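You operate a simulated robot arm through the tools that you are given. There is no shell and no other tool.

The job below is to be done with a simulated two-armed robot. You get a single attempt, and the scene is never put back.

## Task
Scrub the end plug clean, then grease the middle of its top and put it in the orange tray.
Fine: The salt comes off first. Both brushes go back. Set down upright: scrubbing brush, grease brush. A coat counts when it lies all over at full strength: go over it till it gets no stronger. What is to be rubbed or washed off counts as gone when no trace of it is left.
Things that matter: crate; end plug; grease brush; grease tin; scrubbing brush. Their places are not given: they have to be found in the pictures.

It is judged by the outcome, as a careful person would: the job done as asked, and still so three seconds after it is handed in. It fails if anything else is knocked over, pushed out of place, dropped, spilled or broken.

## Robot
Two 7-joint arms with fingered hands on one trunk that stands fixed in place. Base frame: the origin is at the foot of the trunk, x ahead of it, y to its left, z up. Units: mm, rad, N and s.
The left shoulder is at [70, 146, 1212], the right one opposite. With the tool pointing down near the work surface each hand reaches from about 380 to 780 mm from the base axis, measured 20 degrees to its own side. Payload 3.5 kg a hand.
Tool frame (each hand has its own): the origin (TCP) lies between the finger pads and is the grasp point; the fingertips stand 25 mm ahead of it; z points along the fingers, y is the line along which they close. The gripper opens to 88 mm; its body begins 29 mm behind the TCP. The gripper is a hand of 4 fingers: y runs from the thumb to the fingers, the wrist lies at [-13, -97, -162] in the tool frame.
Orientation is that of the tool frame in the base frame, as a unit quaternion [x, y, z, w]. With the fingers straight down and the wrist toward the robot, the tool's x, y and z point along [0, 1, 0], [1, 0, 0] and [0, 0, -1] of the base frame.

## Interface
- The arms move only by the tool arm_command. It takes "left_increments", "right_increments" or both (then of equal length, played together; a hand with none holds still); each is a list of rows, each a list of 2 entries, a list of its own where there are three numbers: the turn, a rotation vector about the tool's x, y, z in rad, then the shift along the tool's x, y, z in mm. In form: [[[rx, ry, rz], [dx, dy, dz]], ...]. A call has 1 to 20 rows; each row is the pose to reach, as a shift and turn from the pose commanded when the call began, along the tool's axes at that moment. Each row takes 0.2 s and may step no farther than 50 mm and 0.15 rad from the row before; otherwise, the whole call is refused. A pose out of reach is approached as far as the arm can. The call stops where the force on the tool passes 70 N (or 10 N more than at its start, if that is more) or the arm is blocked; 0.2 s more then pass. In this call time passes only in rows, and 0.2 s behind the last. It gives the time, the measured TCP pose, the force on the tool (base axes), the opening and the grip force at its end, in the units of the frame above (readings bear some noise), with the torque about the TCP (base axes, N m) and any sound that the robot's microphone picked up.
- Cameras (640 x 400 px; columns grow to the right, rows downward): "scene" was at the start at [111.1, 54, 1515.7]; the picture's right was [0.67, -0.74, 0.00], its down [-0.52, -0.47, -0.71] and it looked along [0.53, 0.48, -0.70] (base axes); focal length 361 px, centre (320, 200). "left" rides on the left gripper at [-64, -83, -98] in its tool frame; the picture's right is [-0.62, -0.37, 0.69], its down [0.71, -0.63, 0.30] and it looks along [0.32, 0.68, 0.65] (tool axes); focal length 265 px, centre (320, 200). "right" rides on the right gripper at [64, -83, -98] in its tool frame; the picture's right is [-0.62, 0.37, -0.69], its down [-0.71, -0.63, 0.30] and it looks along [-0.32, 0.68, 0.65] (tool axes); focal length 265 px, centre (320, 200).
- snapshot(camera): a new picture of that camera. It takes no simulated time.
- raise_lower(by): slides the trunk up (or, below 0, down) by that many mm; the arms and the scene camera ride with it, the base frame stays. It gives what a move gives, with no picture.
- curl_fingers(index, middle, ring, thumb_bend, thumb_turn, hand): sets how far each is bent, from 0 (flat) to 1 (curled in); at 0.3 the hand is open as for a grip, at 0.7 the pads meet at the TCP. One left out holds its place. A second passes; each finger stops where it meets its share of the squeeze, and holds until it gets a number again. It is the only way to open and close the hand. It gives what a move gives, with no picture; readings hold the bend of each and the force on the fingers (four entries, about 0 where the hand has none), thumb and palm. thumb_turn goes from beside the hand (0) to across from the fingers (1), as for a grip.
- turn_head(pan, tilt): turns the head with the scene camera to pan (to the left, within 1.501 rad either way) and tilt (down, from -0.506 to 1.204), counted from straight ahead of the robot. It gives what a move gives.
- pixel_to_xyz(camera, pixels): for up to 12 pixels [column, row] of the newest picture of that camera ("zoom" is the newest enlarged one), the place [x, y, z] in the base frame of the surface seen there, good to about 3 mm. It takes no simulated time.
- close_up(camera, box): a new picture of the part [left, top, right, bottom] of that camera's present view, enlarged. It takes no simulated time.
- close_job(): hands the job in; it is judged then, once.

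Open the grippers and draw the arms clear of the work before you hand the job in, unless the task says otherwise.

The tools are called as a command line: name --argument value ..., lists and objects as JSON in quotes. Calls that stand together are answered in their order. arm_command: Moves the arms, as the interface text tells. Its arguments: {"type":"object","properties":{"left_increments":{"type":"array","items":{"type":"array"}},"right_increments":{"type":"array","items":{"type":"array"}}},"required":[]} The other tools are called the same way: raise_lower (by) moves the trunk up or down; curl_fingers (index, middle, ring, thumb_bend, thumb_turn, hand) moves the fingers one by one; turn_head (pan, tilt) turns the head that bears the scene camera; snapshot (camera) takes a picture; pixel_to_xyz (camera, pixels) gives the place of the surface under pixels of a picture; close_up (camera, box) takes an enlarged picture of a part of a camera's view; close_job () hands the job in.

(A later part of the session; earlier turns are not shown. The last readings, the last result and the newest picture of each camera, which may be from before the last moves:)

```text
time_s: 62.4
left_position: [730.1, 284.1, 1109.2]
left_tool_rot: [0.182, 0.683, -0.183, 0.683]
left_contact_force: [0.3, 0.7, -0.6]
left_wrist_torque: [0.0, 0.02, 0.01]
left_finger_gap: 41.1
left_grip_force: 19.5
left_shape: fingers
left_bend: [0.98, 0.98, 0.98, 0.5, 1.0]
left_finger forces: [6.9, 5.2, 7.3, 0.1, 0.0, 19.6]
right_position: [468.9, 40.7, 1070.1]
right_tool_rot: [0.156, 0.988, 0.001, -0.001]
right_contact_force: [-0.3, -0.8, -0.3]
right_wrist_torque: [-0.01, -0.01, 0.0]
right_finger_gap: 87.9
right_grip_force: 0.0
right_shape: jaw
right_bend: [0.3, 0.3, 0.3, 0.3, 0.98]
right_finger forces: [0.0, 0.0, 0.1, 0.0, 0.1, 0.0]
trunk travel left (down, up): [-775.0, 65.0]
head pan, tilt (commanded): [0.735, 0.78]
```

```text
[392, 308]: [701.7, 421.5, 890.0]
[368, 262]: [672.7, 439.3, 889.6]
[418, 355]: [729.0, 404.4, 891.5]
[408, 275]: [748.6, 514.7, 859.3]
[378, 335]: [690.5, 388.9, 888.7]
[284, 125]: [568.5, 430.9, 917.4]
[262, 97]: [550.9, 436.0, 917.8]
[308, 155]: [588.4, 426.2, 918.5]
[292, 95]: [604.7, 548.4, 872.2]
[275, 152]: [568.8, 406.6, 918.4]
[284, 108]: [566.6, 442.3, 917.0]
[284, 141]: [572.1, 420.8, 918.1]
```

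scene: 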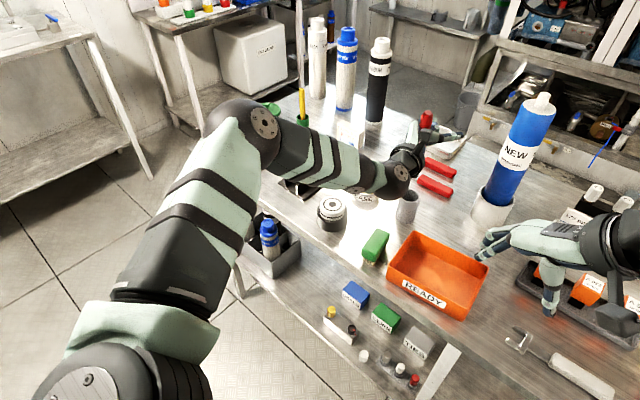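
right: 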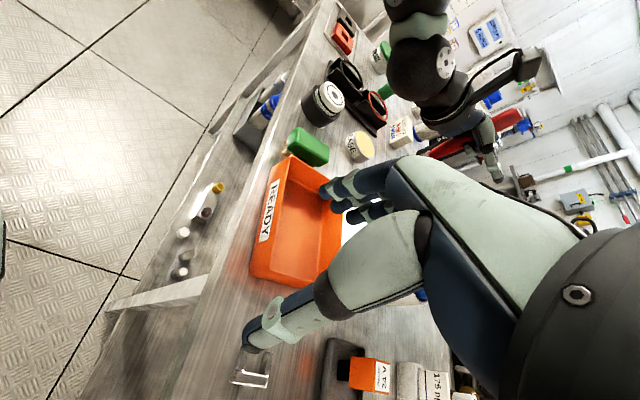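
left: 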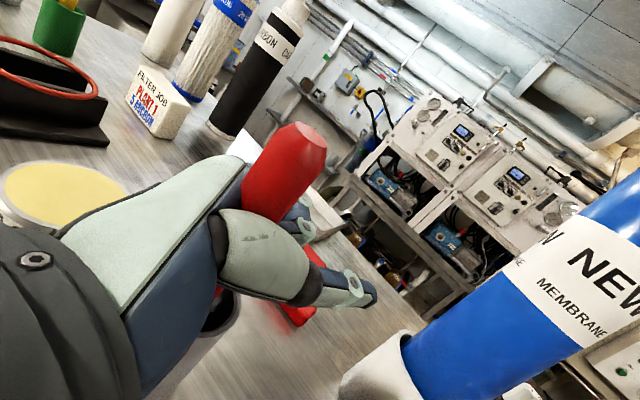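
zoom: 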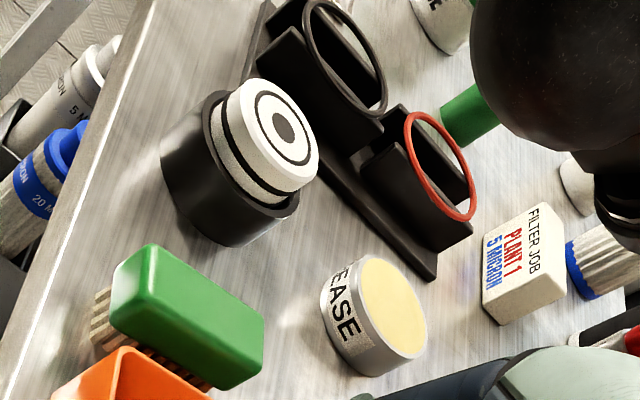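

Tin centre is about (701,422), grease surface z≈890; plug centre ≈ (569,431). I'll carry the brush over the tin with the tip about 45 mm above the grease.

arm_command --left_increments '[[[0, 0, 0], [0, 35, -19]], [[0, 0, 0], [10, 70, -38]], [[0, 0, 0], [30, 104, -57.8]], [[0, 0, 0], [48, 104, -57.8]]]'

snapshot --camera "right"

close_up --camera "right" --box '[320, 60, 480, 180]'

snapshot --camera "scene"

```text
time_s: 63.4
left_position: [733.3, 405.2, 1059.2]
left_tool_rot: [0.184, 0.683, -0.184, 0.682]
left_contact_force: [-0.3, 0.6, -0.7]
left_wrist_torque: [0.01, 0.0, -0.03]
left_finger_gap: 41.1
left_grip_force: 19.2
left_shape: fingers
left_bend: [0.98, 0.98, 0.98, 0.5, 1.0]
left_finger forces: [7.1, 5.2, 7.3, 0.1, 0.0, 19.3]
right_position: [470.3, 40.7, 1070.3]
right_tool_rot: [0.154, 0.988, 0.0, 0.0]
right_contact_force: [0.5, 0.7, -0.8]
right_wrist_torque: [0.0, -0.01, -0.02]
right_finger_gap: 87.7
right_grip_force: 0.1
right_shape: jaw
right_bend: [0.3, 0.3, 0.3, 0.3, 0.98]
right_finger forces: [0.1, 0.0, 0.0, 0.0, 0.0, 0.0]
trunk travel left (down, up): [-775.0, 65.0]
head pan, tilt (commanded): [0.735, 0.78]
```

```text
taken
```

right: 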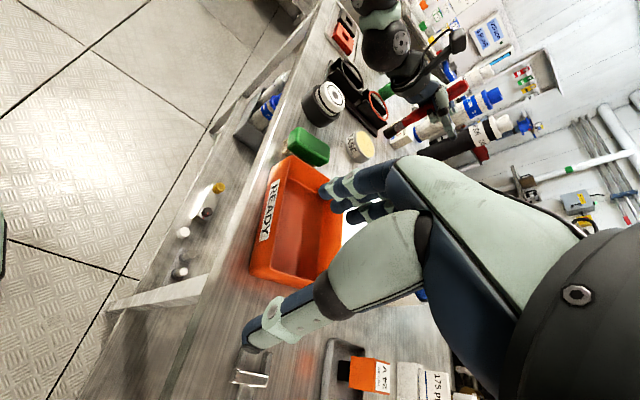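

```text
3.33 times, centred on (400, 120) of right
```

zoom: 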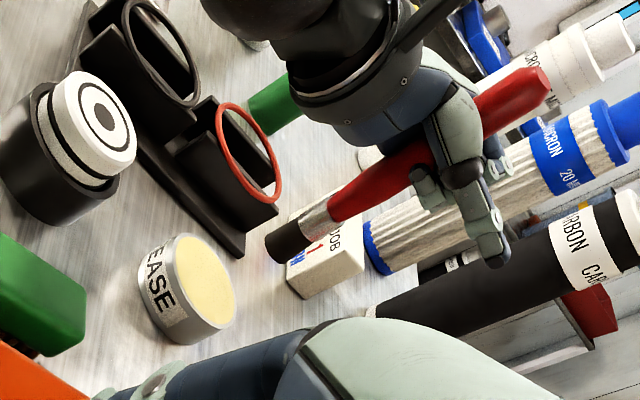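

```text
taken
```

scene: 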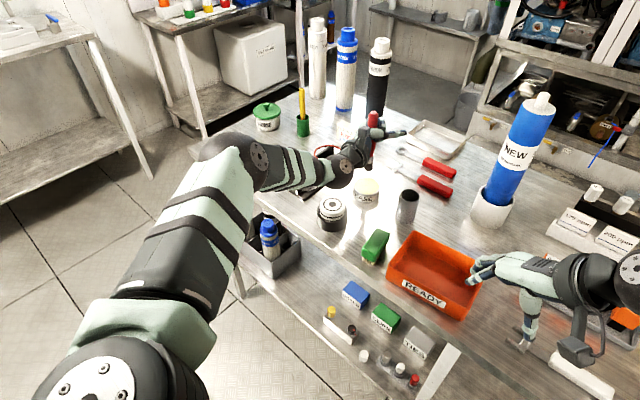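

Now the whole brush is seen: ferrule at (320,220) and dark bristles ending at (272,245). I'll measure the tip.

close_up --camera "right" --box '[370, 110, 430, 150]'

```text
10.00 times, centred on (400, 130) of right
```

zoom: 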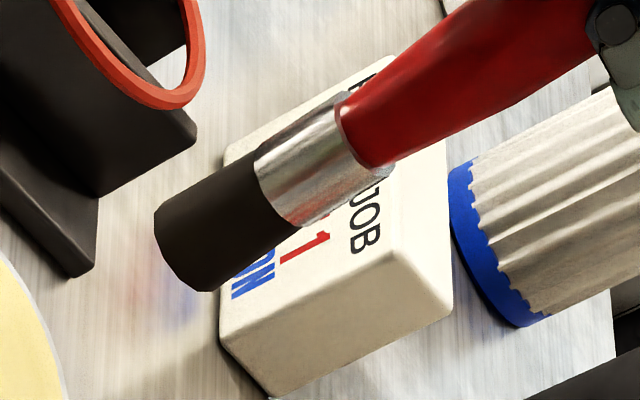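

pixel_to_xyz --camera "zoom" --pixels '[[160, 210], [200, 280], [180, 245], [225, 215], [195, 195], [255, 245], [265, 160], [300, 215], [310, 165], [400, 110], [450, 85]]'

```text
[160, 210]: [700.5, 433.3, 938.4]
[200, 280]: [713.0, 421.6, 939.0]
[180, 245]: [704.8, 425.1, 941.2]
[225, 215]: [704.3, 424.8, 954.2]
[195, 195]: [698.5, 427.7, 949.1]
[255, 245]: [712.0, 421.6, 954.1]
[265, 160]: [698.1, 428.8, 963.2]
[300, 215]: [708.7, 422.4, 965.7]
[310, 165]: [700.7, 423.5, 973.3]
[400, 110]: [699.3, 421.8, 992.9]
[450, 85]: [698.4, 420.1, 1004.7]
```

Tip centre is about (709,432,937), i.e. (−24,+27,−122) from the TCP. I'll shift to the tin's centre and lower to just above the grease.

arm_command --left_increments '[[[0, 0, 0], [5, -6, -1.2]], [[0, 0, 0], [20, -11.8, -2.4]], [[0, 0, 0], [35, -11.8, -2.4]], [[0, 0, 0], [43, -11.8, -2.4]]]'

close_up --camera "right" --box '[330, 100, 410, 170]'

```text
time_s: 64.4
left_position: [725.0, 394.5, 1016.6]
left_tool_rot: [0.184, 0.683, -0.183, 0.683]
left_contact_force: [0.0, 1.0, 0.0]
left_wrist_torque: [-0.07, -0.04, -0.01]
left_finger_gap: 41.2
left_grip_force: 19.2
left_shape: fingers
left_bend: [0.98, 0.98, 0.98, 0.5, 1.0]
left_finger forces: [7.0, 5.2, 7.4, 0.1, 0.1, 19.4]
right_position: [470.1, 41.1, 1069.1]
right_tool_rot: [0.154, 0.988, 0.001, 0.0]
right_contact_force: [0.0, -0.2, -0.6]
right_wrist_torque: [0.01, 0.01, 0.02]
right_finger_gap: 87.6
right_grip_force: 0.0
right_shape: jaw
right_bend: [0.3, 0.3, 0.3, 0.3, 0.98]
right_finger forces: [0.0, 0.0, 0.1, 0.0, 0.0, 0.1]
trunk travel left (down, up): [-775.0, 65.0]
head pan, tilt (commanded): [0.735, 0.78]
```

```text
5.71 times, centred on (370, 135) of right
```

zoom: 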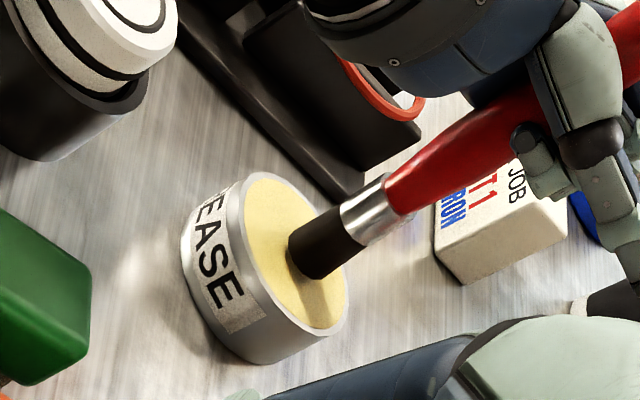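

The bristles hover just above the grease near its centre. I'll dip in 2 mm steps and watch the force.

arm_command --left_increments '[[[0, 0, 0], [2, 0, 0]], [[0, 0, 0], [4, 0, 0]], [[0, 0, 0], [6, 0, 0]]]'

close_up --camera "right" --box '[330, 100, 410, 170]'

```text
time_s: 65.2
left_position: [723.5, 394.0, 1013.1]
left_tool_rot: [0.183, 0.682, -0.183, 0.684]
left_contact_force: [-0.1, -0.1, 3.7]
left_wrist_torque: [0.04, 0.11, 0.01]
left_finger_gap: 41.2
left_grip_force: 18.9
left_shape: fingers
left_bend: [0.98, 0.98, 0.98, 0.5, 1.0]
left_finger forces: [7.0, 5.2, 7.3, 0.0, 0.1, 19.2]
right_position: [468.5, 39.2, 1071.0]
right_tool_rot: [0.154, 0.988, 0.0, -0.001]
right_contact_force: [0.5, -0.7, 0.4]
right_wrist_torque: [0.05, 0.01, 0.01]
right_finger_gap: 87.6
right_grip_force: 0.1
right_shape: jaw
right_bend: [0.3, 0.3, 0.3, 0.3, 0.98]
right_finger forces: [0.1, 0.0, 0.0, 0.1, 0.0, 0.0]
trunk travel left (down, up): [-775.0, 65.0]
head pan, tilt (commanded): [0.735, 0.78]
```

```text
5.71 times, centred on (370, 135) of right
```

zoom: 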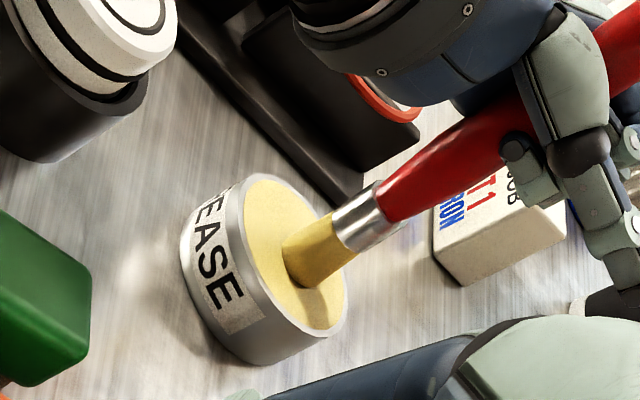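

The bristles are now loaded with grease. I'll rise 72 mm and carry the brush over the plug's middle.

arm_command --left_increments '[[[0, 0, 0], [-20, 0, 0]], [[0, 0, 0], [-45, 0, 0]], [[0, 0, 0], [-72, 0, 0]], [[0, 0, 0], [-72, -19, -39]], [[0, 0, 0], [-72, -38, -79]], [[0, 0, 0], [-72, -57.3, -118.2]]]'

snapshot --camera "right"

close_up --camera "right" --box '[290, 60, 370, 130]'

close_up --camera "scene" --box '[290, 150, 400, 240]'

```text
time_s: 66.6
left_position: [589.8, 404.2, 1083.1]
left_tool_rot: [0.183, 0.683, -0.183, 0.683]
left_contact_force: [-1.1, 0.6, -0.4]
left_wrist_torque: [0.01, 0.0, 0.02]
left_finger_gap: 41.1
left_grip_force: 19.5
left_shape: fingers
left_bend: [0.98, 0.98, 0.98, 0.5, 1.0]
left_finger forces: [7.1, 5.2, 7.1, 0.1, 0.0, 18.9]
right_position: [467.5, 39.9, 1070.9]
right_tool_rot: [0.156, 0.988, 0.0, 0.001]
right_contact_force: [-0.5, 0.3, 0.4]
right_wrist_torque: [-0.04, 0.0, -0.01]
right_finger_gap: 87.7
right_grip_force: 0.0
right_shape: jaw
right_bend: [0.3, 0.3, 0.3, 0.3, 0.98]
right_finger forces: [0.0, 0.0, 0.0, 0.0, 0.0, 0.0]
trunk travel left (down, up): [-775.0, 65.0]
head pan, tilt (commanded): [0.735, 0.78]
```

```text
taken
```

right: 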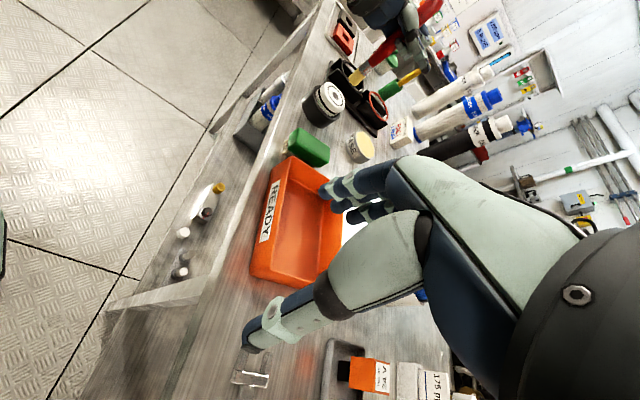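

```text
5.71 times, centred on (330, 95) of right
```

zoom: 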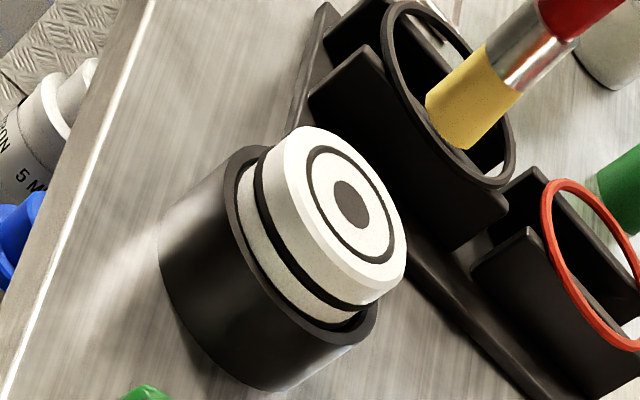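

```text
4.44 times, centred on (345, 195) of scene
```

zoom: 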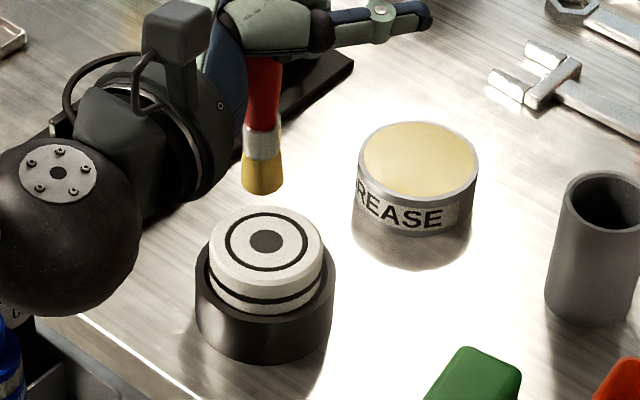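

Both cameras see the tip and plug now. I'll measure the tip location in the scene zoom.

pixel_to_xyz --camera "zoom" --pixels '[[243, 182], [262, 190], [282, 184], [262, 175], [262, 145], [265, 241], [250, 243], [281, 240], [265, 231], [265, 252]]'

```text
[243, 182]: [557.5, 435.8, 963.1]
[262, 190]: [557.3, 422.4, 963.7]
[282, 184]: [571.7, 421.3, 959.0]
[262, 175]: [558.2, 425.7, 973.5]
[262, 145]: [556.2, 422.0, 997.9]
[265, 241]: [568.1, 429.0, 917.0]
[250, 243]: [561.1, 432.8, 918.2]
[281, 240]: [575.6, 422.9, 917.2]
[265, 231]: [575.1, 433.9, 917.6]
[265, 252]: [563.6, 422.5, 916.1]
```

The tip is about (564,428) against the plug's centre (568.7,430), so I'll shift slightly and lower to just above the top.

arm_command --left_increments '[[[0, 0, 0], [8, 2, 1.5]], [[0, 0, 0], [20, 3.5, 3]], [[0, 0, 0], [32, 3.5, 3]], [[0, 0, 0], [37, 3.5, 3]]]'

close_up --camera "scene" --box '[305, 180, 365, 230]'

close_up --camera "right" --box '[300, 70, 360, 120]'

```text
time_s: 67.6
left_position: [595.9, 403.3, 1046.5]
left_tool_rot: [0.183, 0.683, -0.182, 0.683]
left_contact_force: [-0.2, 0.3, 0.2]
left_wrist_torque: [-0.03, 0.01, -0.02]
left_finger_gap: 41.3
left_grip_force: 18.9
left_shape: fingers
left_bend: [0.98, 0.98, 0.98, 0.5, 1.0]
left_finger forces: [7.0, 5.2, 7.2, 0.0, 0.1, 18.9]
right_position: [469.7, 39.0, 1070.9]
right_tool_rot: [0.154, 0.988, 0.0, 0.0]
right_contact_force: [-0.3, -0.2, 0.6]
right_wrist_torque: [-0.01, -0.03, -0.01]
right_finger_gap: 87.8
right_grip_force: 0.1
right_shape: jaw
right_bend: [0.3, 0.3, 0.3, 0.3, 0.98]
right_finger forces: [0.1, 0.1, 0.0, 0.0, 0.0, 0.1]
trunk travel left (down, up): [-775.0, 65.0]
head pan, tilt (commanded): [0.735, 0.78]
```

```text
8.00 times, centred on (335, 205) of scene
```

zoom: 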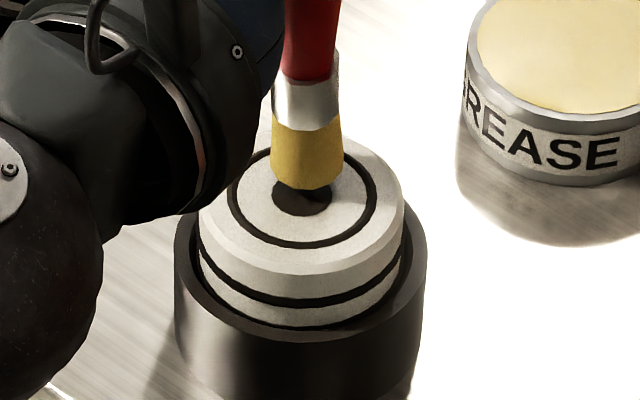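

```text
8.00 times, centred on (330, 95) of right
```

zoom: 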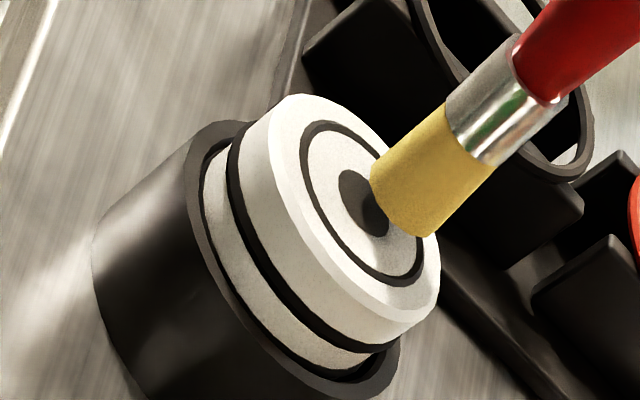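

The tip is well aligned over the dark disc. I'll lower 6 mm in small steps to light contact.

arm_command --left_increments '[[[0, 0, 0], [2, 0, 0]], [[0, 0, 0], [4, 0, 0]], [[0, 0, 0], [6, 0, 0]]]'

close_up --camera "scene" --box '[305, 180, 365, 230]'

```text
time_s: 68.4
left_position: [597.4, 403.6, 1040.9]
left_tool_rot: [0.183, 0.682, -0.183, 0.684]
left_contact_force: [0.5, 0.2, 2.1]
left_wrist_torque: [0.01, 0.05, 0.01]
left_finger_gap: 41.3
left_grip_force: 19.5
left_shape: fingers
left_bend: [0.98, 0.98, 0.98, 0.5, 1.0]
left_finger forces: [7.0, 5.1, 7.1, 0.1, 0.0, 18.7]
right_position: [468.5, 39.7, 1069.3]
right_tool_rot: [0.155, 0.988, 0.0, 0.0]
right_contact_force: [0.1, 0.4, -0.1]
right_wrist_torque: [0.02, -0.04, -0.01]
right_finger_gap: 87.4
right_grip_force: 0.1
right_shape: jaw
right_bend: [0.3, 0.3, 0.3, 0.3, 0.98]
right_finger forces: [0.0, 0.0, 0.0, 0.0, 0.1, 0.0]
trunk travel left (down, up): [-775.0, 65.0]
head pan, tilt (commanded): [0.735, 0.78]
```

```text
8.00 times, centred on (335, 205) of scene
```

zoom: 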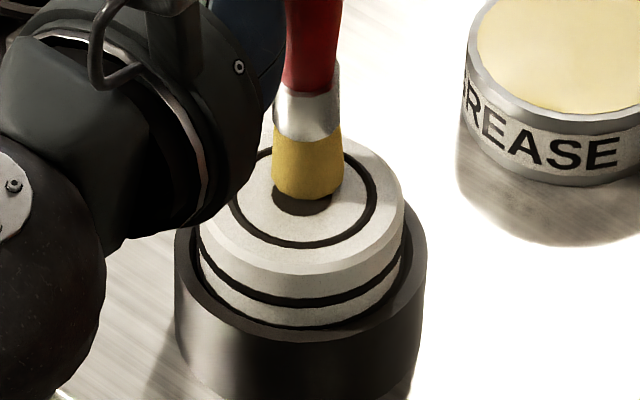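

Light contact at 2 N. I'll brush a small 4 mm circle about the disc's centre and then lift to see how the grease shows.

arm_command --left_increments '[[[0, 0, 0], [0.3, -1.5, -1]], [[0, 0, 0], [0.3, -2.8, -1]], [[0, 0, 0], [0.3, 1.2, -1]], [[0, 0, 0], [0.3, 0, 1.8]], [[0, 0, 0], [0.3, -2.8, 3]], [[0, 0, 0], [0.3, -5.6, 1.8]], [[0, 0, 0], [0.3, -6.8, -1]], [[0, 0, 0], [0.3, -5.6, -3.8]], [[0, 0, 0], [0.3, -2.8, -5]], [[0, 0, 0], [0.3, 0, -3.8]], [[0, 0, 0], [0.3, 1.2, -1]], [[0, 0, 0], [0.3, -2.8, -1]], [[0, 0, 0], [-10, -2.8, -1]], [[0, 0, 0], [-30, -2.8, -1]]]'

close_up --camera "scene" --box '[305, 180, 365, 230]'

close_up --camera "right" --box '[300, 70, 360, 120]'

```text
time_s: 71.4
left_position: [594.2, 400.6, 1070.8]
left_tool_rot: [0.183, 0.683, -0.183, 0.683]
left_contact_force: [0.7, 0.3, 0.6]
left_wrist_torque: [-0.02, -0.01, 0.01]
left_finger_gap: 41.5
left_grip_force: 17.1
left_shape: fingers
left_bend: [0.99, 0.99, 0.98, 0.5, 1.0]
left_finger forces: [6.8, 4.3, 7.2, 0.0, 0.1, 15.1]
right_position: [467.7, 39.6, 1070.1]
right_tool_rot: [0.155, 0.988, 0.0, 0.001]
right_contact_force: [0.1, -0.1, 0.5]
right_wrist_torque: [-0.02, 0.02, 0.0]
right_finger_gap: 87.8
right_grip_force: 0.0
right_shape: jaw
right_bend: [0.3, 0.3, 0.3, 0.3, 0.98]
right_finger forces: [0.0, 0.0, 0.0, 0.1, 0.1, 0.0]
trunk travel left (down, up): [-775.0, 65.0]
head pan, tilt (commanded): [0.735, 0.78]
```

```text
8.00 times, centred on (335, 205) of scene
```

zoom: 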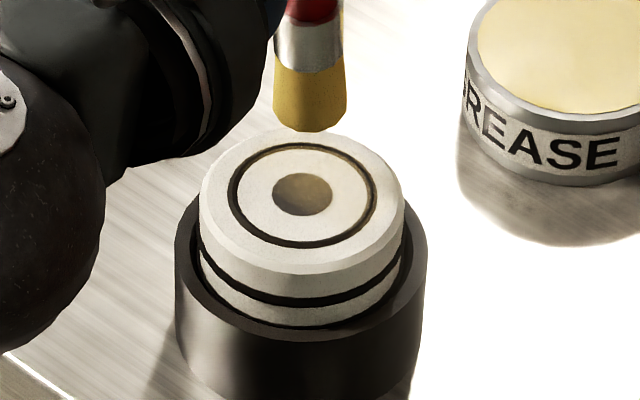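

```text
8.00 times, centred on (330, 95) of right
```

zoom: 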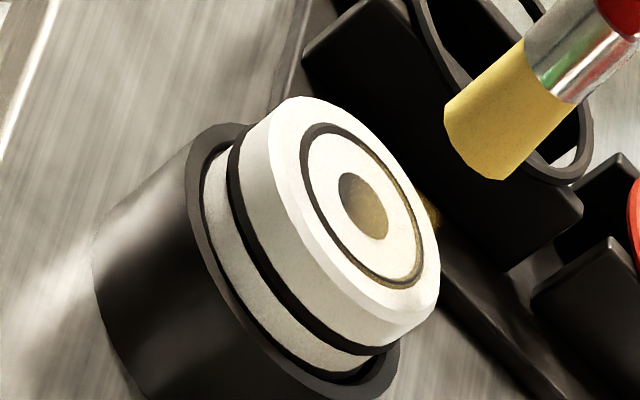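

Grease shows on the dark disc, still thin and stronger on the far side. I also see a yellowish spot near (430,215) in the right view and will look closer.

close_up --camera "right" --box '[325, 80, 360, 110]'

close_up --camera "scene" --box '[318, 188, 350, 216]'

```text
13.33 times, centred on (342, 95) of right
```

zoom: 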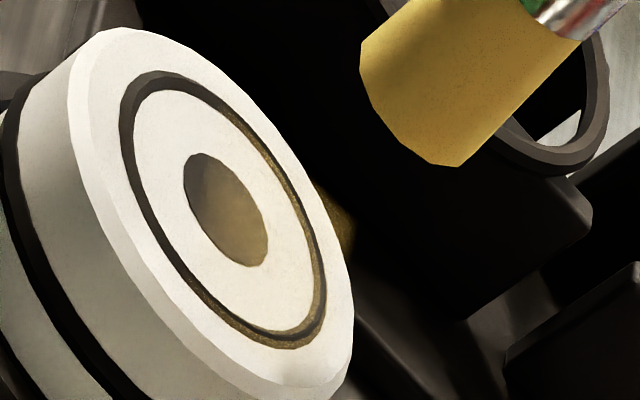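

```text
14.29 times, centred on (334, 202) of scene
```

zoom: 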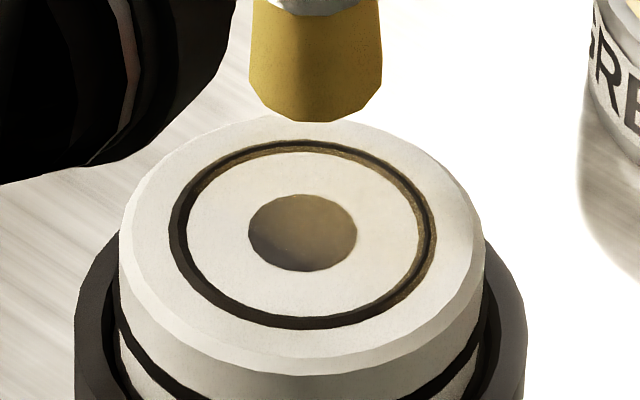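

The yellow on the ring and rack may be only reflections of the loaded brush. I'll move the brush away toward the tin to see the plug without it.

arm_command --left_increments '[[[0, 0, 0], [-10, 20, 40]], [[0, 0, 0], [-10, 40, 80]], [[0, 0, 0], [-10, 60, 118]]]'

close_up --camera "scene" --box '[318, 188, 350, 216]'

close_up --camera "right" --box '[300, 70, 360, 120]'

```text
time_s: 72.2
left_position: [729.9, 395.8, 1078.6]
left_tool_rot: [0.183, 0.683, -0.184, 0.683]
left_contact_force: [-0.6, 0.5, -0.4]
left_wrist_torque: [-0.01, 0.01, -0.02]
left_finger_gap: 41.5
left_grip_force: 15.9
left_shape: fingers
left_bend: [0.99, 0.99, 0.98, 0.5, 1.0]
left_finger forces: [6.6, 4.2, 7.0, 0.0, 0.1, 14.9]
right_position: [470.1, 40.0, 1069.2]
right_tool_rot: [0.155, 0.988, 0.0, -0.001]
right_contact_force: [-0.5, -0.6, 0.7]
right_wrist_torque: [0.01, -0.01, 0.04]
right_finger_gap: 87.8
right_grip_force: 0.1
right_shape: jaw
right_bend: [0.3, 0.3, 0.3, 0.3, 0.98]
right_finger forces: [0.0, 0.0, 0.1, 0.0, 0.0, 0.1]
trunk travel left (down, up): [-775.0, 65.0]
head pan, tilt (commanded): [0.735, 0.78]
```

```text
14.29 times, centred on (334, 202) of scene
```

zoom: 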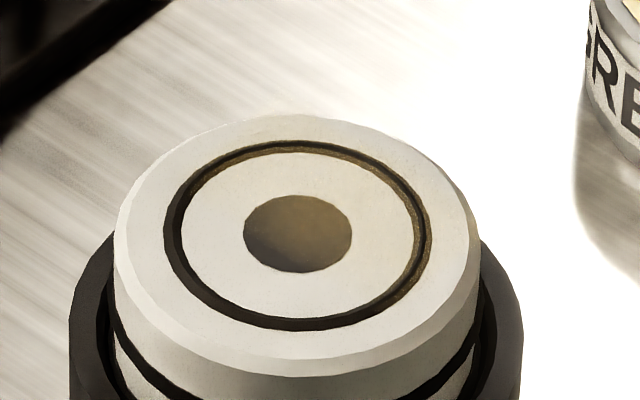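

```text
8.00 times, centred on (330, 95) of right
```

zoom: 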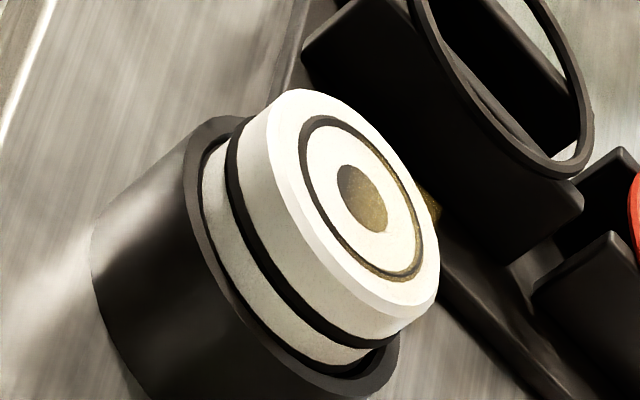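

The tint stays, so it is grease. I'll check what the yellowish patch at (432,205) just beyond the plug edge is.

close_up --camera "right" --box '[335, 85, 355, 105]'

pixel_to_xyz --camera "zoom" --pixels '[[240, 200], [250, 210], [270, 210], [280, 230], [290, 240], [260, 180], [200, 200], [100, 200]]'

```text
16.00 times, centred on (345, 95) of right
```

zoom: 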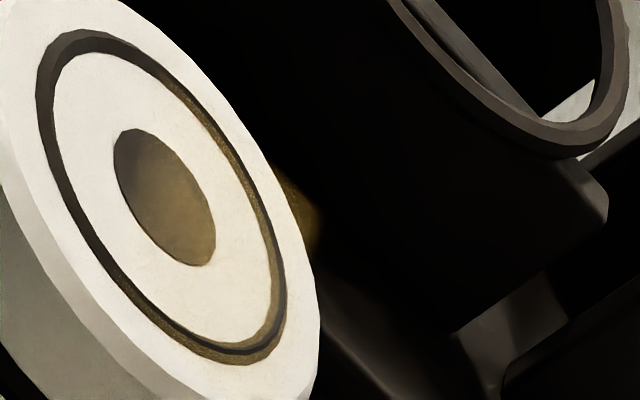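

```text
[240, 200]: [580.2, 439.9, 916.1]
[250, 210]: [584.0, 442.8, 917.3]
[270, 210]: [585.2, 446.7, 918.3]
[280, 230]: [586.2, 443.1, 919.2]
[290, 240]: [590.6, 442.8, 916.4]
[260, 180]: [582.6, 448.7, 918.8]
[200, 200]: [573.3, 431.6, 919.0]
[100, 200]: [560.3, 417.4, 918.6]
```

I'll query the patch itself and its neighbours.

pixel_to_xyz --camera "zoom" --pixels '[[298, 205], [305, 215], [310, 230], [312, 245], [290, 190], [340, 210], [320, 260], [300, 180]]'

close_up --camera "scene" --box '[300, 150, 370, 220]'

```text
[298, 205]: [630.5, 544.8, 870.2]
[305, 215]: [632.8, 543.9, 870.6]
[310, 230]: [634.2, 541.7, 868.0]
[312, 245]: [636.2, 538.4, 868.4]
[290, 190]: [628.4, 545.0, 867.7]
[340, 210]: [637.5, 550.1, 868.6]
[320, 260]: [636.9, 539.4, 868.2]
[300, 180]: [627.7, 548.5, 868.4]
```

```text
5.71 times, centred on (335, 185) of scene
```

zoom: 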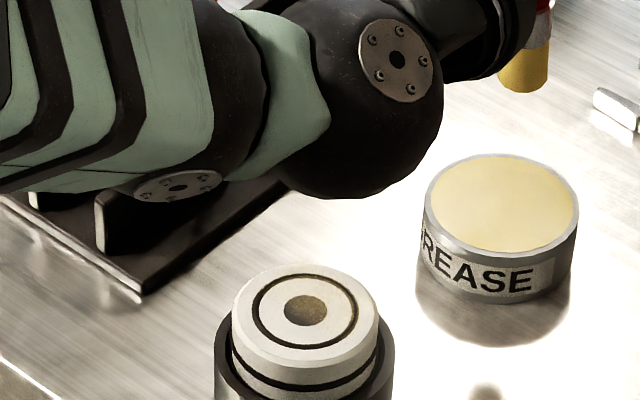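

That patch lies on the rack's base at (632,543,869), far below; it is only a mirrored glint on the glossy black. The coat needs more strokes, so I'll dip the brush again at the same spot.

arm_command --left_increments '[[[0, 0, 0], [20, -4, -3.9]], [[0, 0, 0], [40, -4, -3.9]], [[0, 0, 0], [58, -4, -3.9]], [[0, 0, 0], [63, -4, -3.9]], [[0, 0, 0], [66, -4, -3.9]], [[0, 0, 0], [66, -1, -3.9]], [[0, 0, 0], [66, -4, -1]], [[0, 0, 0], [66, -4, -3.9]]]'

close_up --camera "right" --box '[330, 100, 410, 170]'

```text
time_s: 74.0
left_position: [721.2, 394.7, 1015.3]
left_tool_rot: [0.183, 0.683, -0.183, 0.683]
left_contact_force: [-1.1, -0.3, 0.1]
left_wrist_torque: [-0.06, -0.01, -0.02]
left_finger_gap: 41.6
left_grip_force: 16.3
left_shape: fingers
left_bend: [0.99, 0.99, 0.98, 0.5, 1.0]
left_finger forces: [6.6, 4.2, 7.1, 0.0, 0.1, 14.7]
right_position: [468.7, 40.0, 1069.7]
right_tool_rot: [0.155, 0.988, 0.0, 0.0]
right_contact_force: [0.2, 0.8, 0.4]
right_wrist_torque: [0.01, 0.02, 0.01]
right_finger_gap: 87.4
right_grip_force: 0.1
right_shape: jaw
right_bend: [0.3, 0.3, 0.3, 0.3, 0.98]
right_finger forces: [0.1, 0.1, 0.0, 0.0, 0.1, 0.0]
trunk travel left (down, up): [-775.0, 65.0]
head pan, tilt (commanded): [0.735, 0.78]
```

```text
5.71 times, centred on (370, 135) of right
```

zoom: 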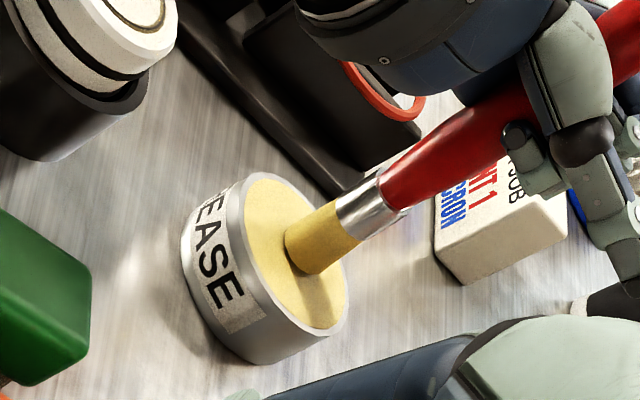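

Not quite touching yet (force 0). I'll go down 2.5 mm more and stir slightly.

arm_command --left_increments '[[[0, 0, 0], [1.5, 0, 0]], [[0, 0, 0], [3, 0, 0]], [[0, 0, 0], [3, 2, 0]], [[0, 0, 0], [3, 0, 0]]]'

```text
time_s: 75.0
left_position: [721.0, 394.2, 1013.3]
left_tool_rot: [0.183, 0.682, -0.182, 0.684]
left_contact_force: [-0.2, 0.5, 5.2]
left_wrist_torque: [0.19, 0.17, -0.02]
left_finger_gap: 41.5
left_grip_force: 17.1
left_shape: fingers
left_bend: [0.99, 0.99, 0.99, 0.5, 1.0]
left_finger forces: [6.8, 4.3, 8.0, 0.0, 0.1, 15.3]
right_position: [467.3, 39.9, 1070.9]
right_tool_rot: [0.155, 0.988, 0.0, 0.0]
right_contact_force: [0.5, 0.0, 0.2]
right_wrist_torque: [0.03, -0.01, -0.02]
right_finger_gap: 87.5
right_grip_force: 0.0
right_shape: jaw
right_bend: [0.3, 0.3, 0.3, 0.3, 0.98]
right_finger forces: [0.0, 0.0, 0.0, 0.1, 0.0, 0.0]
trunk travel left (down, up): [-775.0, 65.0]
head pan, tilt (commanded): [0.735, 0.78]
```

Dipped at 5 N. I'll carry the brush back over the plug, aiming a few millimetres nearer to the robot than before, and hover low for a check.

arm_command --left_increments '[[[0, 0, 0], [-20, 0, 0]], [[0, 0, 0], [-45, 0, 0]], [[0, 0, 0], [-67, 0, 0]], [[0, 0, 0], [-67, -21, -38]], [[0, 0, 0], [-67, -42, -77]], [[0, 0, 0], [-67, -63.3, -115.1]], [[0, 0, 0], [-50, -63.3, -115.1]], [[0, 0, 0], [-36, -63.3, -115.1]]]'

close_up --camera "scene" --box '[310, 180, 358, 220]'

```text
time_s: 76.8
left_position: [590.7, 398.0, 1046.3]
left_tool_rot: [0.183, 0.683, -0.182, 0.683]
left_contact_force: [-0.2, 0.7, -0.5]
left_wrist_torque: [-0.01, 0.03, -0.05]
left_finger_gap: 41.3
left_grip_force: 16.3
left_shape: fingers
left_bend: [0.99, 0.99, 0.99, 0.5, 1.0]
left_finger forces: [6.5, 4.1, 7.3, 0.0, 0.0, 14.6]
right_position: [469.3, 40.3, 1070.0]
right_tool_rot: [0.155, 0.988, -0.001, -0.001]
right_contact_force: [0.8, 0.0, -0.2]
right_wrist_torque: [0.01, -0.01, 0.01]
right_finger_gap: 87.6
right_grip_force: 0.0
right_shape: jaw
right_bend: [0.3, 0.3, 0.3, 0.3, 0.98]
right_finger forces: [0.0, 0.0, 0.0, 0.1, 0.0, 0.1]
trunk travel left (down, up): [-775.0, 65.0]
head pan, tilt (commanded): [0.735, 0.78]
```

```text
10.00 times, centred on (334, 200) of scene
```

zoom: 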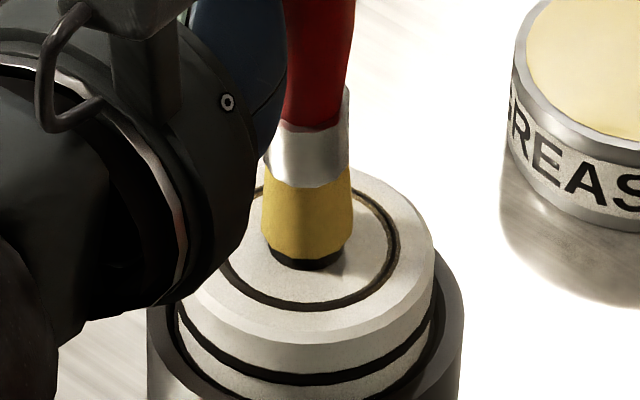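

The brush now hides the disc; projecting down, its centre is about 3 mm toward the camera from the disc centre. I'll correct that and lower to contact.

arm_command --left_increments '[[[0, 0, 0], [2, 2.8, 1]], [[0, 0, 0], [4, 2.8, 1]], [[0, 0, 0], [5.5, 2.8, 1]]]'

close_up --camera "scene" --box '[310, 180, 358, 220]'

close_up --camera "right" --box '[300, 70, 360, 120]'

```text
time_s: 77.6
left_position: [592.7, 399.4, 1041.0]
left_tool_rot: [0.184, 0.683, -0.183, 0.683]
left_contact_force: [0.8, -0.6, 0.8]
left_wrist_torque: [0.04, 0.01, -0.03]
left_finger_gap: 41.6
left_grip_force: 16.3
left_shape: fingers
left_bend: [0.99, 0.99, 0.99, 0.5, 1.0]
left_finger forces: [6.6, 4.1, 7.3, 0.0, 0.0, 14.7]
right_position: [468.7, 40.5, 1071.0]
right_tool_rot: [0.155, 0.988, 0.0, 0.0]
right_contact_force: [0.1, 0.4, -0.2]
right_wrist_torque: [-0.02, 0.02, 0.01]
right_finger_gap: 87.6
right_grip_force: 0.0
right_shape: jaw
right_bend: [0.3, 0.3, 0.3, 0.3, 0.98]
right_finger forces: [0.0, 0.0, 0.1, 0.0, 0.0, 0.0]
trunk travel left (down, up): [-775.0, 65.0]
head pan, tilt (commanded): [0.735, 0.78]
```

```text
10.00 times, centred on (334, 200) of scene
```

zoom: 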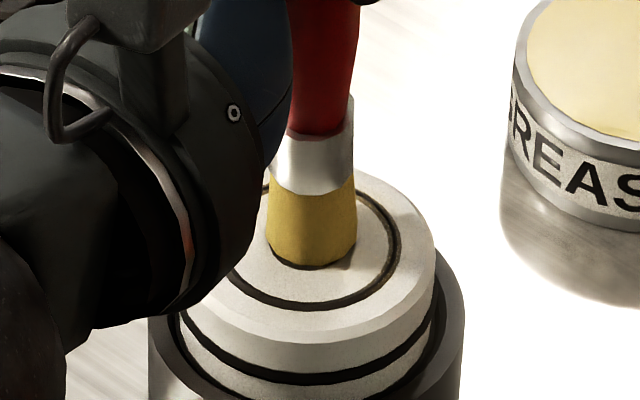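

```text
8.00 times, centred on (330, 95) of right
```

zoom: 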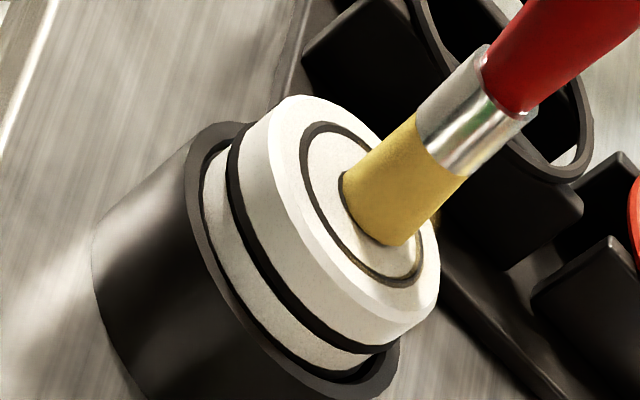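

The brush sits centred on the disc. I'll press lightly and brush loops of 2.5 and 5 mm radius over it, then lift and back away to look.

arm_command --left_increments '[[[0, 0, 0], [1, -0.7, -1.3]], [[0, 0, 0], [1.2, 1.8, -1.3]], [[0, 0, 0], [1.2, 0.5, 0.9]], [[0, 0, 0], [1.2, -2, 0.9]], [[0, 0, 0], [1.2, -3.2, -1.3]], [[0, 0, 0], [1.2, -2, -3.5]], [[0, 0, 0], [1.2, 0.5, -3.5]], [[0, 0, 0], [1.2, 1.8, -1.3]], [[0, 0, 0], [1.2, 4.3, -1.3]], [[0, 0, 0], [1.2, 2.8, 2.2]], [[0, 0, 0], [1.2, -0.7, 3.7]], [[0, 0, 0], [1.2, -4.2, 2.2]], [[0, 0, 0], [1.2, -5.7, -1.3]], [[0, 0, 0], [1.2, -4.2, -4.8]], [[0, 0, 0], [1.2, -0.7, -6.3]], [[0, 0, 0], [1.2, 2.8, -4.8]], [[0, 0, 0], [1.2, 4.3, -1.3]], [[0, 0, 0], [1.2, 1.8, -1.3]], [[0, 0, 0], [1.2, -0.7, -1.3]], [[0, 0, 0], [-10, -0.7, -1.3]]]'

arm_command --left_increments '[[[0, 0, 0], [-20, 0, 0]], [[0, 0, 0], [-25, 20, 40]], [[0, 0, 0], [-25, 40, 75]]]'

close_up --camera "scene" --box '[318, 188, 350, 216]'

close_up --camera "right" --box '[320, 80, 355, 110]'

```text
time_s: 81.8
left_position: [592.3, 399.3, 1050.3]
left_tool_rot: [0.184, 0.683, -0.184, 0.683]
left_contact_force: [0.4, 1.2, 0.7]
left_wrist_torque: [0.01, -0.03, -0.02]
left_finger_gap: 41.5
left_grip_force: 16.1
left_shape: fingers
left_bend: [0.99, 0.99, 0.99, 0.5, 1.0]
left_finger forces: [6.5, 3.8, 7.4, 0.0, 0.0, 14.3]
right_position: [469.2, 39.7, 1070.5]
right_tool_rot: [0.155, 0.988, -0.001, -0.001]
right_contact_force: [0.3, -0.4, 0.4]
right_wrist_torque: [0.01, 0.03, 0.02]
right_finger_gap: 87.7
right_grip_force: 0.0
right_shape: jaw
right_bend: [0.3, 0.3, 0.3, 0.3, 0.98]
right_finger forces: [0.0, 0.1, 0.0, 0.0, 0.0, 0.0]
trunk travel left (down, up): [-775.0, 65.0]
head pan, tilt (commanded): [0.735, 0.78]
```

```text
time_s: 82.6
left_position: [679.5, 393.7, 1073.6]
left_tool_rot: [0.183, 0.685, -0.183, 0.681]
left_contact_force: [-0.2, -0.6, -1.2]
left_wrist_torque: [-0.04, 0.04, -0.02]
left_finger_gap: 41.3
left_grip_force: 16.2
left_shape: fingers
left_bend: [0.99, 0.99, 0.99, 0.5, 1.0]
left_finger forces: [6.5, 3.8, 7.2, 0.1, 0.1, 14.1]
right_position: [469.1, 40.3, 1068.9]
right_tool_rot: [0.155, 0.988, 0.0, -0.001]
right_contact_force: [0.1, -1.0, 0.6]
right_wrist_torque: [0.0, 0.02, 0.04]
right_finger_gap: 87.7
right_grip_force: 0.1
right_shape: jaw
right_bend: [0.3, 0.3, 0.3, 0.3, 0.98]
right_finger forces: [0.0, 0.0, 0.0, 0.1, 0.0, 0.0]
trunk travel left (down, up): [-775.0, 65.0]
head pan, tilt (commanded): [0.735, 0.78]
```

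```text
14.29 times, centred on (334, 202) of scene
```

zoom: 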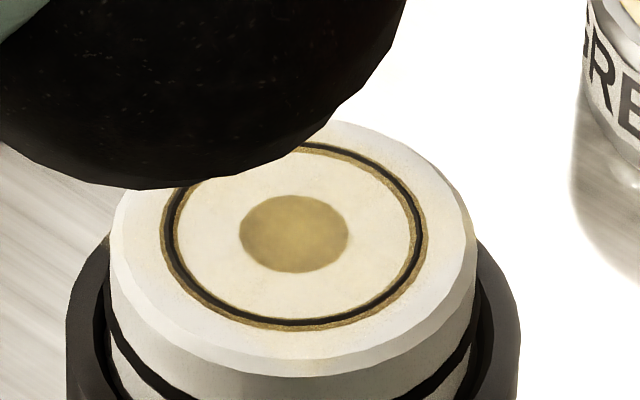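

```text
13.33 times, centred on (338, 95) of right
```

zoom: 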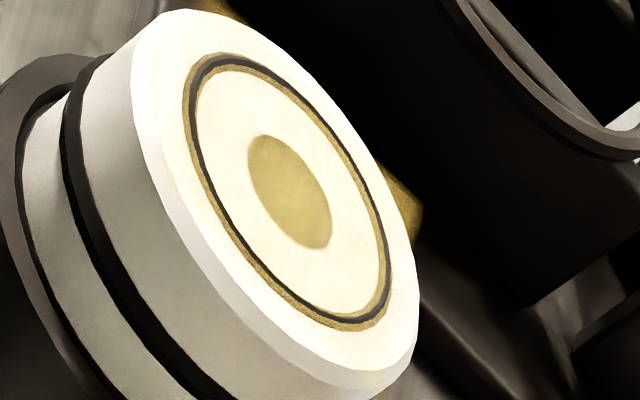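

The disc is now yellow all over, though a little mottled. To reach full strength I'll re-dip and go over it again, comparing the colour afterwards.

arm_command --left_increments '[[[0, 0, 0], [0, 11, 18]], [[0, 0, 0], [15, 21.5, 36.1]], [[0, 0, 0], [35, 21.5, 36.1]], [[0, 0, 0], [52, 21.5, 36.1]], [[0, 0, 0], [58, 21.5, 36.1]], [[0, 0, 0], [61.5, 21.5, 36.1]], [[0, 0, 0], [61.5, 24, 36.1]], [[0, 0, 0], [61.5, 21.5, 36.1]]]'

close_up --camera "right" --box '[330, 100, 410, 170]'

```text
time_s: 84.4
left_position: [718.1, 396.4, 1014.8]
left_tool_rot: [0.183, 0.683, -0.183, 0.683]
left_contact_force: [0.6, -0.4, -0.3]
left_wrist_torque: [0.03, 0.03, -0.02]
left_finger_gap: 41.4
left_grip_force: 15.8
left_shape: fingers
left_bend: [0.99, 0.99, 0.99, 0.5, 1.0]
left_finger forces: [6.5, 3.8, 6.9, 0.1, 0.1, 13.8]
right_position: [469.1, 39.6, 1070.7]
right_tool_rot: [0.154, 0.988, 0.0, 0.0]
right_contact_force: [-0.7, 0.2, 0.6]
right_wrist_torque: [0.0, 0.03, -0.04]
right_finger_gap: 87.6
right_grip_force: 0.0
right_shape: jaw
right_bend: [0.3, 0.3, 0.3, 0.3, 0.98]
right_finger forces: [0.1, 0.1, 0.0, 0.1, 0.0, 0.1]
trunk travel left (down, up): [-775.0, 65.0]
head pan, tilt (commanded): [0.735, 0.78]
```

```text
5.71 times, centred on (370, 135) of right
```

zoom: 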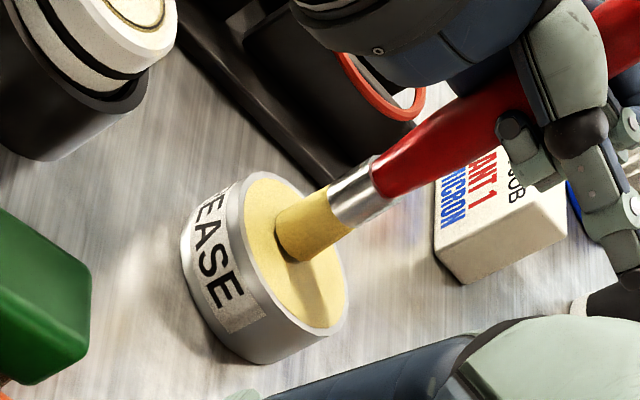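

I'll dip 3 mm deeper, then re-tighten the finger wrap slightly.

arm_command --left_increments '[[[0, 0, 0], [1.5, 0, 0]], [[0, 0, 0], [3, 0, 0]], [[0, 0, 0], [3, -2, 0]], [[0, 0, 0], [3, 0, 0]]]'

curl_fingers --hand "left" --index 1.0 --middle 1.0 --ring 1.0

```text
time_s: 85.4
left_position: [717.3, 394.8, 1012.5]
left_tool_rot: [0.183, 0.682, -0.183, 0.684]
left_contact_force: [0.6, -0.2, 5.2]
left_wrist_torque: [0.07, 0.09, 0.01]
left_finger_gap: 41.4
left_grip_force: 15.8
left_shape: fingers
left_bend: [0.99, 0.99, 0.99, 0.5, 1.0]
left_finger forces: [6.1, 3.8, 7.6, 0.1, 0.0, 13.9]
right_position: [467.4, 39.2, 1070.8]
right_tool_rot: [0.155, 0.988, 0.0, -0.001]
right_contact_force: [0.0, -0.2, -0.3]
right_wrist_torque: [-0.01, 0.02, -0.01]
right_finger_gap: 87.6
right_grip_force: 0.1
right_shape: jaw
right_bend: [0.3, 0.3, 0.3, 0.3, 0.98]
right_finger forces: [0.0, 0.0, 0.1, 0.1, 0.0, 0.0]
trunk travel left (down, up): [-775.0, 65.0]
head pan, tilt (commanded): [0.735, 0.78]
```

```text
time_s: 86.4
left_position: [718.7, 397.2, 1013.2]
left_tool_rot: [0.184, 0.683, -0.182, 0.683]
left_contact_force: [0.6, 0.3, 5.7]
left_wrist_torque: [0.1, 0.19, 0.02]
left_finger_gap: 41.7
left_grip_force: 16.3
left_shape: fingers
left_bend: [0.99, 0.99, 0.99, 0.5, 1.0]
left_finger forces: [6.2, 3.8, 7.6, 0.1, 0.0, 13.9]
right_position: [468.2, 40.1, 1071.6]
right_tool_rot: [0.155, 0.988, 0.0, 0.0]
right_contact_force: [0.3, 0.2, -0.3]
right_wrist_torque: [0.0, -0.02, 0.02]
right_finger_gap: 87.5
right_grip_force: 0.1
right_shape: jaw
right_bend: [0.3, 0.3, 0.3, 0.3, 0.98]
right_finger forces: [0.1, 0.0, 0.0, 0.1, 0.1, 0.1]
trunk travel left (down, up): [-775.0, 65.0]
head pan, tilt (commanded): [0.735, 0.78]
```

Loaded again. I'll bring it back over the plug as before and hover low.

arm_command --left_increments '[[[0, 0, 0], [-20, 0, 0]], [[0, 0, 0], [-45, 0, 0]], [[0, 0, 0], [-67, 0, 0]], [[0, 0, 0], [-67, -20, -37]], [[0, 0, 0], [-67, -40, -74]], [[0, 0, 0], [-67, -60.7, -111]], [[0, 0, 0], [-50, -60.7, -111]], [[0, 0, 0], [-35, -60.7, -111]]]'

close_up --camera "scene" --box '[310, 180, 358, 220]'

close_up --camera "right" --box '[300, 70, 360, 120]'

```text
time_s: 88.2
left_position: [593.0, 400.1, 1047.4]
left_tool_rot: [0.183, 0.683, -0.183, 0.683]
left_contact_force: [-0.4, 0.6, -0.7]
left_wrist_torque: [0.0, -0.01, -0.02]
left_finger_gap: 41.3
left_grip_force: 14.7
left_shape: fingers
left_bend: [0.99, 0.99, 0.99, 0.5, 1.0]
left_finger forces: [6.4, 3.7, 6.8, 0.1, 0.0, 13.3]
right_position: [470.5, 39.9, 1070.2]
right_tool_rot: [0.155, 0.988, 0.0, 0.0]
right_contact_force: [0.0, 1.2, -1.0]
right_wrist_torque: [0.03, 0.01, -0.02]
right_finger_gap: 87.3
right_grip_force: 0.2
right_shape: jaw
right_bend: [0.3, 0.3, 0.3, 0.3, 0.98]
right_finger forces: [0.0, 0.0, 0.0, 0.0, 0.0, 0.1]
trunk travel left (down, up): [-775.0, 65.0]
head pan, tilt (commanded): [0.735, 0.78]
```

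```text
10.00 times, centred on (334, 200) of scene
```

zoom: 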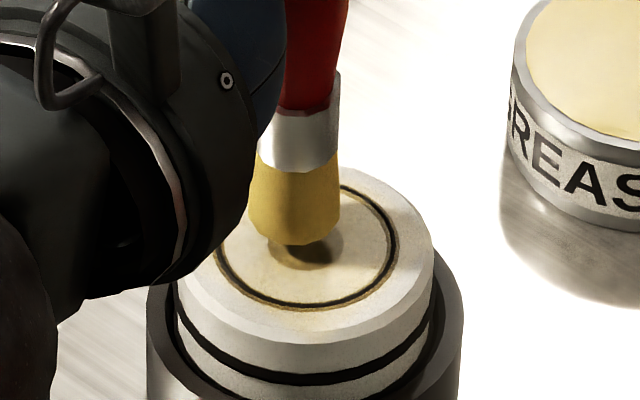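

```text
8.00 times, centred on (330, 95) of right
```

zoom: 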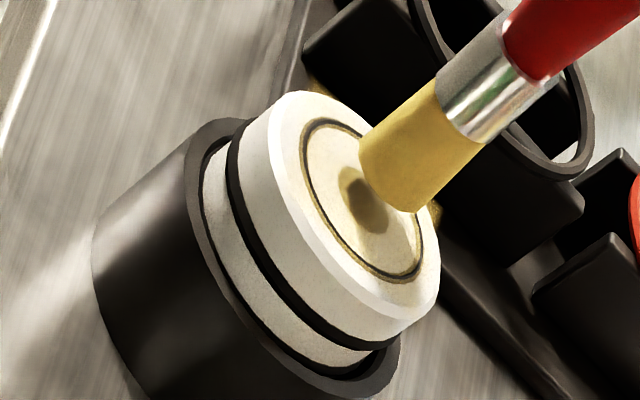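

The tip is about 3 mm off; I'll correct it, lower to contact and brush smaller loops (about 3 mm) over the disc.

arm_command --left_increments '[[[0, 0, 0], [3, -3, 1]], [[0, 0, 0], [5.5, -3, 1]], [[0, 0, 0], [7, -3, 1]], [[0, 0, 0], [7.5, -3, 1]]]'

close_up --camera "scene" --box '[310, 180, 358, 220]'

```text
time_s: 89.2
left_position: [591.0, 396.1, 1041.0]
left_tool_rot: [0.183, 0.682, -0.184, 0.684]
left_contact_force: [0.0, 0.3, 3.1]
left_wrist_torque: [0.12, 0.11, 0.01]
left_finger_gap: 41.4
left_grip_force: 15.0
left_shape: fingers
left_bend: [0.99, 0.99, 0.99, 0.5, 1.0]
left_finger forces: [6.5, 3.7, 6.9, 0.0, 0.1, 13.3]
right_position: [468.0, 40.7, 1070.3]
right_tool_rot: [0.155, 0.988, 0.0, 0.0]
right_contact_force: [0.3, 0.8, 0.5]
right_wrist_torque: [-0.01, -0.01, 0.0]
right_finger_gap: 87.6
right_grip_force: 0.0
right_shape: jaw
right_bend: [0.3, 0.3, 0.3, 0.3, 0.98]
right_finger forces: [0.1, 0.1, 0.0, 0.0, 0.0, 0.1]
trunk travel left (down, up): [-775.0, 65.0]
head pan, tilt (commanded): [0.735, 0.78]
```

```text
10.00 times, centred on (334, 200) of scene
```

zoom: 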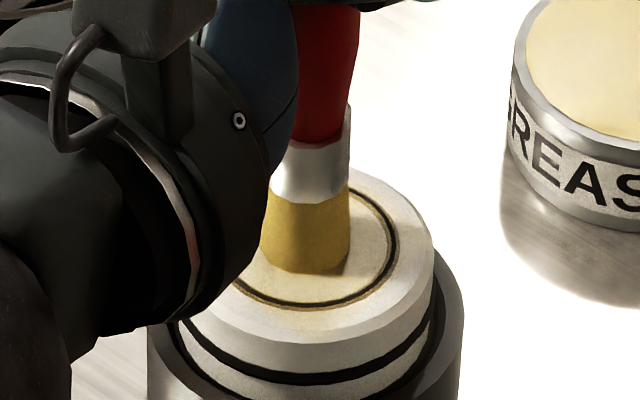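

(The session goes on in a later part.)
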